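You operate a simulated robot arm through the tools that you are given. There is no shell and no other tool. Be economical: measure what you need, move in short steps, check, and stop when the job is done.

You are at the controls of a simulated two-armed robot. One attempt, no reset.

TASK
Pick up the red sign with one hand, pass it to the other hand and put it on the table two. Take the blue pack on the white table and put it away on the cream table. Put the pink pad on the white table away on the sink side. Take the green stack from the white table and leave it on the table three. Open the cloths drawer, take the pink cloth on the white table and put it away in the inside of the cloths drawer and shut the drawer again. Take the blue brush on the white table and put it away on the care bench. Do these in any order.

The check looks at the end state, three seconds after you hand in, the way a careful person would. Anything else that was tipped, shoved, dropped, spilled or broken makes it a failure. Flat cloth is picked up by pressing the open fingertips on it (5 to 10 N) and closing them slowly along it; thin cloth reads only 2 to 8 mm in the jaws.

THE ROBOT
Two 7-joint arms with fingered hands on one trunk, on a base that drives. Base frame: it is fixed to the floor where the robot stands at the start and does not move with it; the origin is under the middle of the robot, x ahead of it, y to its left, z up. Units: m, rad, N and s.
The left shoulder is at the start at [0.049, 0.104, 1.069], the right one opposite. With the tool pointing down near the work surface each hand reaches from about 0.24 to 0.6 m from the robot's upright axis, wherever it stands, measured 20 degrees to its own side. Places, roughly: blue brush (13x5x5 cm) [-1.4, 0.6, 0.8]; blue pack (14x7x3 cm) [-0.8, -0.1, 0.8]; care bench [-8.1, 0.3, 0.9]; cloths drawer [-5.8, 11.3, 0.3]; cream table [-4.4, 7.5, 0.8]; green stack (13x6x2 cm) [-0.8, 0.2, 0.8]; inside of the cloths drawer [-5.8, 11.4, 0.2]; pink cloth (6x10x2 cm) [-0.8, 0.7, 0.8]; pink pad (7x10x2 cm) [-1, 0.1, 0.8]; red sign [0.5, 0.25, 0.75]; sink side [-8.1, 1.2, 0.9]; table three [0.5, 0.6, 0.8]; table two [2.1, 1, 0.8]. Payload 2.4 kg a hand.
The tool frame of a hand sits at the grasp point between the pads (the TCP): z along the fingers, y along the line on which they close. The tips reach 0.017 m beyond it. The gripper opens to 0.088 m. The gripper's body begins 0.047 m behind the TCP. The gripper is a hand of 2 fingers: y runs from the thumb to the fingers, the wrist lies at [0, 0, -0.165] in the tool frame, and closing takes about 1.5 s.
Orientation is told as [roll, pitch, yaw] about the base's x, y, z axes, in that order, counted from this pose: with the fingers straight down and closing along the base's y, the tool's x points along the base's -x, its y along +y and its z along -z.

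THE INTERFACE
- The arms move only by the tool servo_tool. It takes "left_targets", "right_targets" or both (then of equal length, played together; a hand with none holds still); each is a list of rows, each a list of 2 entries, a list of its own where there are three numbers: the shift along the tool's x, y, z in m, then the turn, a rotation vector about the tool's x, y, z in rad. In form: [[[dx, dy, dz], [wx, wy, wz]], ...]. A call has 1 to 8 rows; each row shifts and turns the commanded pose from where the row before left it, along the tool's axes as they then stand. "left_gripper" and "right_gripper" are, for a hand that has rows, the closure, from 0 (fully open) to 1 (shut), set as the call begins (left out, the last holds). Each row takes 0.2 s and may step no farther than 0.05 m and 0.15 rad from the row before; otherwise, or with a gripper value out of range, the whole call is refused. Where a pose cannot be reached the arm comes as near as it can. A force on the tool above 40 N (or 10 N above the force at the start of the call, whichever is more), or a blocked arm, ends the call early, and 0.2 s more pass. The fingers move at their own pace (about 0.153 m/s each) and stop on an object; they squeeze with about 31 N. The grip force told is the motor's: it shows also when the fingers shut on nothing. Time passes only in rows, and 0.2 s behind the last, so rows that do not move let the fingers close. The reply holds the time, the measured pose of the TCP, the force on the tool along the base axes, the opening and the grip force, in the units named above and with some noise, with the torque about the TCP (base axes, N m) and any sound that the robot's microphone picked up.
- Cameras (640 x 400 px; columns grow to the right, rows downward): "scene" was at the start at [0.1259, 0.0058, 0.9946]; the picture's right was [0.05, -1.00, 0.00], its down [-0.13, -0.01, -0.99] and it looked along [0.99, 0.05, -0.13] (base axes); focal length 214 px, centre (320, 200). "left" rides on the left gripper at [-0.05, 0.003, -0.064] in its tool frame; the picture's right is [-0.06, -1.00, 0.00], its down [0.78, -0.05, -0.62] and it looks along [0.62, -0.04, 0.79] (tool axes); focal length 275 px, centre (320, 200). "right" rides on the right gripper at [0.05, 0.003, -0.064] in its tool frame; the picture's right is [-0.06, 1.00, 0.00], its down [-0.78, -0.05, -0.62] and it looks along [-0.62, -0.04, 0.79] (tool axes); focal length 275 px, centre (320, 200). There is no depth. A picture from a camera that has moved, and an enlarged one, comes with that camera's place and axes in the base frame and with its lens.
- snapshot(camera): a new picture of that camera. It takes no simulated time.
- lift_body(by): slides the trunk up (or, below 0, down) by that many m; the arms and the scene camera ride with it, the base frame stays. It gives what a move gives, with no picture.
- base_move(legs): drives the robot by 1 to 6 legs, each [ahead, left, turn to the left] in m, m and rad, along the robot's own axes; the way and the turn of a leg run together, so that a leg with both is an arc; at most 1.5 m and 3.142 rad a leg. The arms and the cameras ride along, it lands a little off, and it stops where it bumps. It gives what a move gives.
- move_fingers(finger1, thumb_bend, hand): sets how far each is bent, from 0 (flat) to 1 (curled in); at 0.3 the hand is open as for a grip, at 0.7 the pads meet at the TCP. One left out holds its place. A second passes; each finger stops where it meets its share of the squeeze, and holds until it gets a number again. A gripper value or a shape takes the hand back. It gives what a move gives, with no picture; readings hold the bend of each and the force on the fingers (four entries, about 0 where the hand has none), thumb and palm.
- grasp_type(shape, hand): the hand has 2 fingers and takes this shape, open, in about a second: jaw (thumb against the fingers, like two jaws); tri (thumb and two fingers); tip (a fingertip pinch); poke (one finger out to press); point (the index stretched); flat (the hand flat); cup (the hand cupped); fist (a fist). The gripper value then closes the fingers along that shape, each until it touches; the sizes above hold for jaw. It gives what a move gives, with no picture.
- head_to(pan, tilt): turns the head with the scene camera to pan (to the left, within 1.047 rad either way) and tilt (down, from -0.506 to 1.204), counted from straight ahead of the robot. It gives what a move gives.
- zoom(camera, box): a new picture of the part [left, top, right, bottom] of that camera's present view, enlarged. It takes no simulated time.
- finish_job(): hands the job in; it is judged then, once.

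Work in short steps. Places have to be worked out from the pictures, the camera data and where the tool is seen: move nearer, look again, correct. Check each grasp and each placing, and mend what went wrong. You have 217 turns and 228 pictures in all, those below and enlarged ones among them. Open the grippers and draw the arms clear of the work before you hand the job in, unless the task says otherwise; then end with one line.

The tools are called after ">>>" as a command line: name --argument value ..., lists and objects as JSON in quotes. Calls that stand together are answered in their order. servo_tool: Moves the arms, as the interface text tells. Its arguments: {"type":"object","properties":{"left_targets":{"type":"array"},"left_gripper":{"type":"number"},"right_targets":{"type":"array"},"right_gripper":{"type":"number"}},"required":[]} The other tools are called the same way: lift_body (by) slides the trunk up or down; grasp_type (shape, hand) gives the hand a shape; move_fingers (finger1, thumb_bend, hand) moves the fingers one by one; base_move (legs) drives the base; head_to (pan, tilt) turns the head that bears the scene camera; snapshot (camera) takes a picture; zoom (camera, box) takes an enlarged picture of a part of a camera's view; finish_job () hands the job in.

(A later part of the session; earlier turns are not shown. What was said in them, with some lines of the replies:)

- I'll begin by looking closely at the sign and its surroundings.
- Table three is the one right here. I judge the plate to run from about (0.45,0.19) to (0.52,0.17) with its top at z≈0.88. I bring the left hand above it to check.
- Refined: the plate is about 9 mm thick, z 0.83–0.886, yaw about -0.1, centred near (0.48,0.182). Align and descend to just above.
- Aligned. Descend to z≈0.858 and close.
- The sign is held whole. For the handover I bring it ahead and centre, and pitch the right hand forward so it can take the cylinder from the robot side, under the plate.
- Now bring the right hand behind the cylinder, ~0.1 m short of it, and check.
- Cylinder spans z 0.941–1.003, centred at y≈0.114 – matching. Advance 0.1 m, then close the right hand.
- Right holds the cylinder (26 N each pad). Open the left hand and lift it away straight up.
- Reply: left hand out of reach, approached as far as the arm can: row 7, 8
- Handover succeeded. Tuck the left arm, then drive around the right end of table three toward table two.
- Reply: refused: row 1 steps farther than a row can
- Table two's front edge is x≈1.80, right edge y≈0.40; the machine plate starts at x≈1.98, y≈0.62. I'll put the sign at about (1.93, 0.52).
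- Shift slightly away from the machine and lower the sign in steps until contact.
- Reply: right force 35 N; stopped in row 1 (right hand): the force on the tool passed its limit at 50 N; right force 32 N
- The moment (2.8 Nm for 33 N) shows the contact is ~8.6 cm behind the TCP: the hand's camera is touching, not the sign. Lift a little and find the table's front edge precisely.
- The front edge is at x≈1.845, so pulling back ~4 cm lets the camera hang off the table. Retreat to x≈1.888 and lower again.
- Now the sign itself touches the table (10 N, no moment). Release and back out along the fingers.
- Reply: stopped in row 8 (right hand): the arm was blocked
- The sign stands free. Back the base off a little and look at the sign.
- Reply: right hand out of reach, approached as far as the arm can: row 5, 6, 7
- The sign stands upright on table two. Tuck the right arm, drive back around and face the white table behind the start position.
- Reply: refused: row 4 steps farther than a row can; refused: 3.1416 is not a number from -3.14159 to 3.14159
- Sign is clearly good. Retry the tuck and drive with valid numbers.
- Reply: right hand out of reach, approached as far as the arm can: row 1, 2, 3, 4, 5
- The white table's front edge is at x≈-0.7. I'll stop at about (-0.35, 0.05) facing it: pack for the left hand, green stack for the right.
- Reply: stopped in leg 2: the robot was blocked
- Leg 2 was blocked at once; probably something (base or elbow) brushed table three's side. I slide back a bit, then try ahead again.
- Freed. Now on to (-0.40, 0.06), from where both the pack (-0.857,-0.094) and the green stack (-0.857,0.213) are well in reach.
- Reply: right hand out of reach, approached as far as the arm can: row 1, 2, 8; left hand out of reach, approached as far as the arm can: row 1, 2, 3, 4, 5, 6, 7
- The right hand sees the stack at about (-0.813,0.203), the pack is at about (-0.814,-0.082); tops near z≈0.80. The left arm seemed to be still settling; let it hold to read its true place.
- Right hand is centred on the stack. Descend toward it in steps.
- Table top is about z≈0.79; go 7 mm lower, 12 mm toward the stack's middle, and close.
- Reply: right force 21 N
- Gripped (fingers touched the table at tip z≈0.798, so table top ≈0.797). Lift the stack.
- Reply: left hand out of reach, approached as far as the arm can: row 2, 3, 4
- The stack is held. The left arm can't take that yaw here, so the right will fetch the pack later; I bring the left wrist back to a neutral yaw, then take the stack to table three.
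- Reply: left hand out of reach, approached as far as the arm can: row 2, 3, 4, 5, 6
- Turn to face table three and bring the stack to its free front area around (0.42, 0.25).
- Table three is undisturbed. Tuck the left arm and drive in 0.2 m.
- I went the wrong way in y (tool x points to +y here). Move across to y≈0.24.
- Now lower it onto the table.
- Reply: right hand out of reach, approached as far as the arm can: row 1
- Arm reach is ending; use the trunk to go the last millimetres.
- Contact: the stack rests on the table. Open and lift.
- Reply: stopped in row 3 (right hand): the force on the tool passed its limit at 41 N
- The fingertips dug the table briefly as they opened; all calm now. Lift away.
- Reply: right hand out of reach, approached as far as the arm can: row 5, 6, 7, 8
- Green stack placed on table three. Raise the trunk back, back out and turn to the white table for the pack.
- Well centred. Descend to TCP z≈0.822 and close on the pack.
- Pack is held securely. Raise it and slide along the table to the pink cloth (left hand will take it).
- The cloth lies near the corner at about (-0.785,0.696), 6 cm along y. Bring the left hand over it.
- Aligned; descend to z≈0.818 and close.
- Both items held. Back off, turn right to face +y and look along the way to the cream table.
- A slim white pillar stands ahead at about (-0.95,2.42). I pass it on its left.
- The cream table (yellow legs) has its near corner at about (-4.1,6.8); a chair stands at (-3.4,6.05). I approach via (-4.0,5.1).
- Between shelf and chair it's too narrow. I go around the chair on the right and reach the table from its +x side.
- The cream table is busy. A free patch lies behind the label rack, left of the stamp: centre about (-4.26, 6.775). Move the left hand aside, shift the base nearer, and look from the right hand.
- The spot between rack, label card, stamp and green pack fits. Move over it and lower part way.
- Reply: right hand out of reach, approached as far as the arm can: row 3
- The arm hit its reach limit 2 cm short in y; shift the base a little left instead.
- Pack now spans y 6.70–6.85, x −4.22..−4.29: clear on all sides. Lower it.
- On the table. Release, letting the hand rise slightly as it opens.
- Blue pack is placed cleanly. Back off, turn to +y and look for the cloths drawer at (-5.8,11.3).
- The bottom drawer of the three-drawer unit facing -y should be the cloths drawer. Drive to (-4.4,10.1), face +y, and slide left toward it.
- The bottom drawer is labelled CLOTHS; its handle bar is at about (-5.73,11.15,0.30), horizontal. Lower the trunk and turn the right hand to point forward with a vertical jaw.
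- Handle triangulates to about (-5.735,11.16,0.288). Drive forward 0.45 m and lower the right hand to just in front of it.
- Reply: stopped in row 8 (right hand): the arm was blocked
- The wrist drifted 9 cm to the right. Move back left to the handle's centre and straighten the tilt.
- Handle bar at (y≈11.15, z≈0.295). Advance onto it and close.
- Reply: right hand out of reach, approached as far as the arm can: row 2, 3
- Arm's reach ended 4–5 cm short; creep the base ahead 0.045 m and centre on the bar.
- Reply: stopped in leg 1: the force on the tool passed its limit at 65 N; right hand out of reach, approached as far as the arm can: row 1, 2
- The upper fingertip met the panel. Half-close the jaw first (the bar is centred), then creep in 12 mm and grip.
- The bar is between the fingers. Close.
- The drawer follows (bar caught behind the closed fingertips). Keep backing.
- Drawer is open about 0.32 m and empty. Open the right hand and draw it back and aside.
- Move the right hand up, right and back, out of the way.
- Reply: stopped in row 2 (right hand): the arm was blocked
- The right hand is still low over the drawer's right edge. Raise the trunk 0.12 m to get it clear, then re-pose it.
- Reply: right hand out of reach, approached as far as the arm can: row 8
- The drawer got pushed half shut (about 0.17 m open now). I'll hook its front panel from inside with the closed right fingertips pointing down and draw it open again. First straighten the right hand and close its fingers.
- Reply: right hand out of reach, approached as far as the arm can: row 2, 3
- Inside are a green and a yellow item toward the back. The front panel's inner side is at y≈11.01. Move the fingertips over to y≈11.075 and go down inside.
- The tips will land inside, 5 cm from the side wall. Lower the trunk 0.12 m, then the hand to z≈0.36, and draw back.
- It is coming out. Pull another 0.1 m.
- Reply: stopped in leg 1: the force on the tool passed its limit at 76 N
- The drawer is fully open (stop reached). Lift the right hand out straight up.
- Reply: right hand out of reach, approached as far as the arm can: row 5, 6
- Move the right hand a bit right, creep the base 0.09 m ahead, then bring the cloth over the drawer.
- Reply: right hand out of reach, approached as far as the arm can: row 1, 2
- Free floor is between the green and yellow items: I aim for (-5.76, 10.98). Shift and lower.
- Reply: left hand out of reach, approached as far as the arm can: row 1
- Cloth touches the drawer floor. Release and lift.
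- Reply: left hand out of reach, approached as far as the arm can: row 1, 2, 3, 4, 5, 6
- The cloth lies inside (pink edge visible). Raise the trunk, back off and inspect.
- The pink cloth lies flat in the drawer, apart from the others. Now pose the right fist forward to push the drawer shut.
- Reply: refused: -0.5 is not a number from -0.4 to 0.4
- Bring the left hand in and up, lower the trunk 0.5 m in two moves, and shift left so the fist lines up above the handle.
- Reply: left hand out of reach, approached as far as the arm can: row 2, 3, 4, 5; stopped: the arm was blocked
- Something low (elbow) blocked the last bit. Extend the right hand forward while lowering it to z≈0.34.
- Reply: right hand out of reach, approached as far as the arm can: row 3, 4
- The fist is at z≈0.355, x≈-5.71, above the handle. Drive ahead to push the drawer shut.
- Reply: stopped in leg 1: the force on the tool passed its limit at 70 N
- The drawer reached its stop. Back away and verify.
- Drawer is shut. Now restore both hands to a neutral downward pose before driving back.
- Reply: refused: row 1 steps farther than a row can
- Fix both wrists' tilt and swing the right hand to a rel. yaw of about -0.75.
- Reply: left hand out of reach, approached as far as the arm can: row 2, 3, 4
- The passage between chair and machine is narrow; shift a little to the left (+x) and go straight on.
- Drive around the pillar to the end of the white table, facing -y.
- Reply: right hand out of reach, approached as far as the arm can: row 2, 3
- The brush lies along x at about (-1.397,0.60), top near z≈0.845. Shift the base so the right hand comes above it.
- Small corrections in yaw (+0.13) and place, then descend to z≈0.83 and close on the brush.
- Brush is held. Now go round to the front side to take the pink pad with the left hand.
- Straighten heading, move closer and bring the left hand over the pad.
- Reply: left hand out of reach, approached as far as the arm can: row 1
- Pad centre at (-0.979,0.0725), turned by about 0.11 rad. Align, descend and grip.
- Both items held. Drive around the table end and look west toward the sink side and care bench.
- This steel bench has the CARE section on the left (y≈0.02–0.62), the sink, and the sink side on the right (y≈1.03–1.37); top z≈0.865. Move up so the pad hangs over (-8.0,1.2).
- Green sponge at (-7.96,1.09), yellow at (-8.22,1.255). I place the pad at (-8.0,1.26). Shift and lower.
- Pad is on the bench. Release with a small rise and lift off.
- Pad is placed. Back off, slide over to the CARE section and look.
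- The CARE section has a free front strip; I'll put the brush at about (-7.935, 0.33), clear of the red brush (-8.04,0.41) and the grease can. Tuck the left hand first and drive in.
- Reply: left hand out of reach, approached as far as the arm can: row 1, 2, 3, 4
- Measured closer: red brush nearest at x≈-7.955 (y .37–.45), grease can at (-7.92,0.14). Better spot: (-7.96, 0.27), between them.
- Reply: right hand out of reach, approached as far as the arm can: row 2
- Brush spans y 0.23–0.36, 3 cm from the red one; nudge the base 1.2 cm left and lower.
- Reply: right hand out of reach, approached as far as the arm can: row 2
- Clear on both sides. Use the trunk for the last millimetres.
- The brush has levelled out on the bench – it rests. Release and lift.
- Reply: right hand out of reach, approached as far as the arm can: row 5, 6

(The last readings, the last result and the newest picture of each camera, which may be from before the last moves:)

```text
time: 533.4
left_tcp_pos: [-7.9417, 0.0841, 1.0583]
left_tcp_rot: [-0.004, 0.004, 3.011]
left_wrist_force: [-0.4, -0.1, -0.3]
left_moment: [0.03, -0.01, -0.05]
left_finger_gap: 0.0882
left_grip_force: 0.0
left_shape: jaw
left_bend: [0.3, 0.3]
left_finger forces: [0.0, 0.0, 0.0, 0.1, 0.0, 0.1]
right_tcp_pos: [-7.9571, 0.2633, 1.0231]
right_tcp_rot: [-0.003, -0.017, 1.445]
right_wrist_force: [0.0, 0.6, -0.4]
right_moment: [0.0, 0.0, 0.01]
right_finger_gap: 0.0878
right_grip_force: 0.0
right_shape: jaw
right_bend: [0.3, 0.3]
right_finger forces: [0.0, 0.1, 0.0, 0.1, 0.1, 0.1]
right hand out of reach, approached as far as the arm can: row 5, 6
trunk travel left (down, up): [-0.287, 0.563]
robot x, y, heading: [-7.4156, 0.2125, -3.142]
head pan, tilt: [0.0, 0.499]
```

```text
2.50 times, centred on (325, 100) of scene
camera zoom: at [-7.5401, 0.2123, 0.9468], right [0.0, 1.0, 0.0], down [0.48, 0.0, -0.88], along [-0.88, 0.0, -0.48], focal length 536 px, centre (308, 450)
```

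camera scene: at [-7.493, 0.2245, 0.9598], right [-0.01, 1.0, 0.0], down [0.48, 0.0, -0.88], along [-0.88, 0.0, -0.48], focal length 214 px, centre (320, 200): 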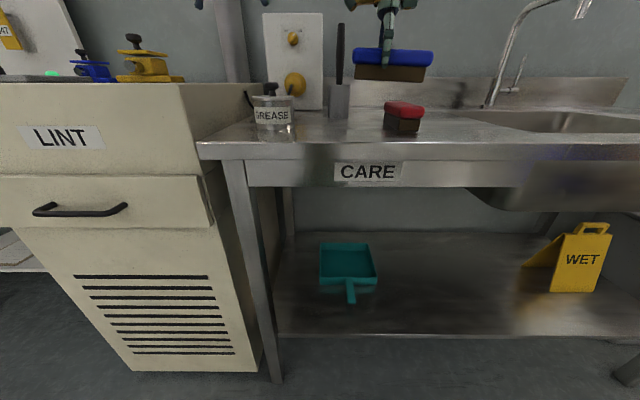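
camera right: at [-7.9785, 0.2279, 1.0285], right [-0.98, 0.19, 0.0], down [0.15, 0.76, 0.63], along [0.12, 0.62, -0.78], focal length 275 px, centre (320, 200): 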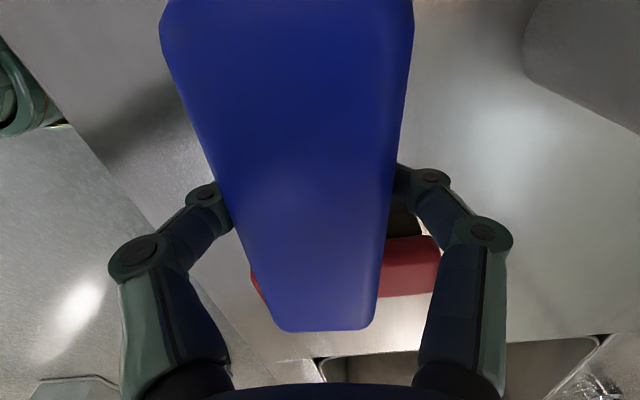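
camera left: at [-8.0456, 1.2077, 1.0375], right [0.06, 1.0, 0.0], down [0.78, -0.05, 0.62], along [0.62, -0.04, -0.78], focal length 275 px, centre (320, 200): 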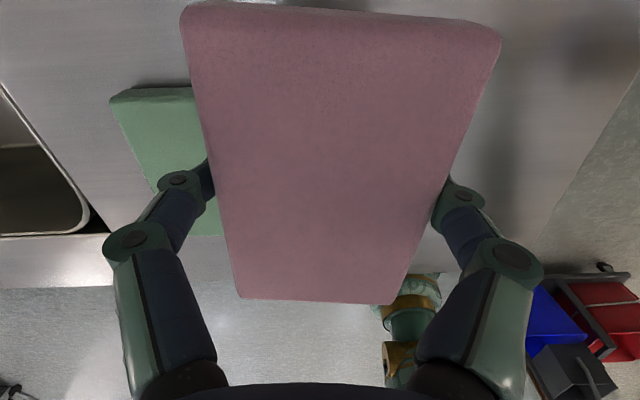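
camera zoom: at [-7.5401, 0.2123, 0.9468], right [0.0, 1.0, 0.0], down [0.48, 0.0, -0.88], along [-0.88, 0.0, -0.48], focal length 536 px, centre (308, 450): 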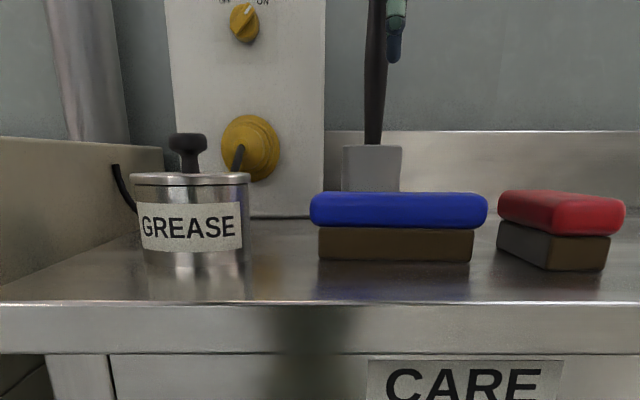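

The blue brush rests upright on the care bench. Back off so both arms are clear, and take a last look.

>>> base_move --legs '[[-0.55, 0, 0]]'

>>> head_to --pan -0.3 --tilt 0.3

>>> snapshot --camera "scene"

```text
time: 536.5
left_tcp_pos: [-7.4022, 0.083, 1.0584]
left_tcp_rot: [-0.003, 0.004, 3.021]
left_wrist_force: [-0.3, -0.4, -0.1]
left_moment: [0.02, 0.03, 0.03]
left_finger_gap: 0.0882
left_grip_force: 0.0
left_shape: jaw
left_bend: [0.3, 0.3]
left_finger forces: [0.1, 0.0, 0.0, 0.1, 0.0, 0.0]
right_tcp_pos: [-7.4215, 0.2624, 1.0219]
right_tcp_rot: [-0.002, -0.017, 1.458]
right_wrist_force: [0.0, -1.0, 0.3]
right_moment: [-0.01, 0.0, 0.01]
right_finger_gap: 0.0878
right_grip_force: 0.1
right_shape: jaw
right_bend: [0.3, 0.3]
right_finger forces: [0.1, 0.0, 0.1, 0.1, 0.0, 0.0]
trunk travel left (down, up): [-0.287, 0.563]
robot x, y, heading: [-6.8827, 0.2158, -3.124]
head pan, tilt: [0.0, 0.499]
```

```text
time: 537.3
left_tcp_pos: [-7.4029, 0.0832, 1.0583]
left_tcp_rot: [-0.003, 0.005, 3.021]
left_wrist_force: [-0.7, 0.3, -0.4]
left_moment: [0.01, 0.02, 0.0]
left_finger_gap: 0.0877
left_grip_force: 0.0
left_shape: jaw
left_bend: [0.3, 0.3]
left_finger forces: [0.1, 0.0, 0.0, 0.0, 0.0, 0.0]
right_tcp_pos: [-7.4203, 0.2626, 1.021]
right_tcp_rot: [-0.002, -0.019, 1.459]
right_wrist_force: [-0.1, -0.3, 0.8]
right_moment: [0.01, -0.02, -0.02]
right_finger_gap: 0.088
right_grip_force: 0.0
right_shape: jaw
right_bend: [0.3, 0.3]
right_finger forces: [0.0, 0.0, 0.1, 0.0, 0.0, 0.1]
trunk travel left (down, up): [-0.287, 0.563]
robot x, y, heading: [-6.8808, 0.218, -3.126]
head pan, tilt: [-0.3, 0.3]
```

```text
56 pictures are left
camera scene: at [-7.0025, 0.2435, 0.9651], right [0.28, 0.96, 0.0], down [0.28, -0.08, -0.95], along [-0.92, 0.27, -0.3], focal length 214 px, centre (320, 200)
```

scene: 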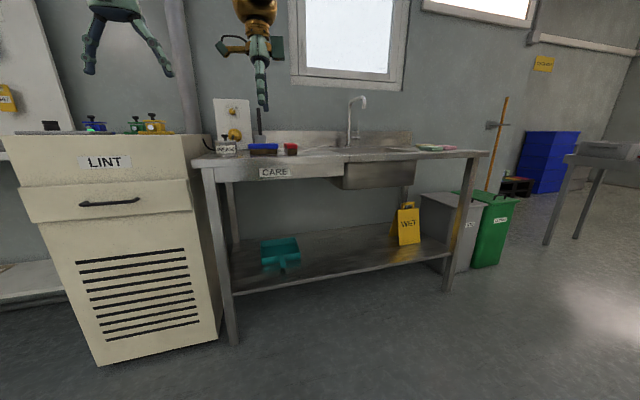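

Every item has been put in its place, both grippers are open and the arms are clear, so I hand the job in.

>>> finish_job

```text
The job is handed in.
```

All six tasks are done and the job is handed in: the red sign was passed between hands and stands on table two, about 4 cm from its front edge; the blue pack is on the cream table, the pink pad on the sink side, the green stack on table three, the pink cloth in the shut cloths drawer, and the blue brush on the care bench.
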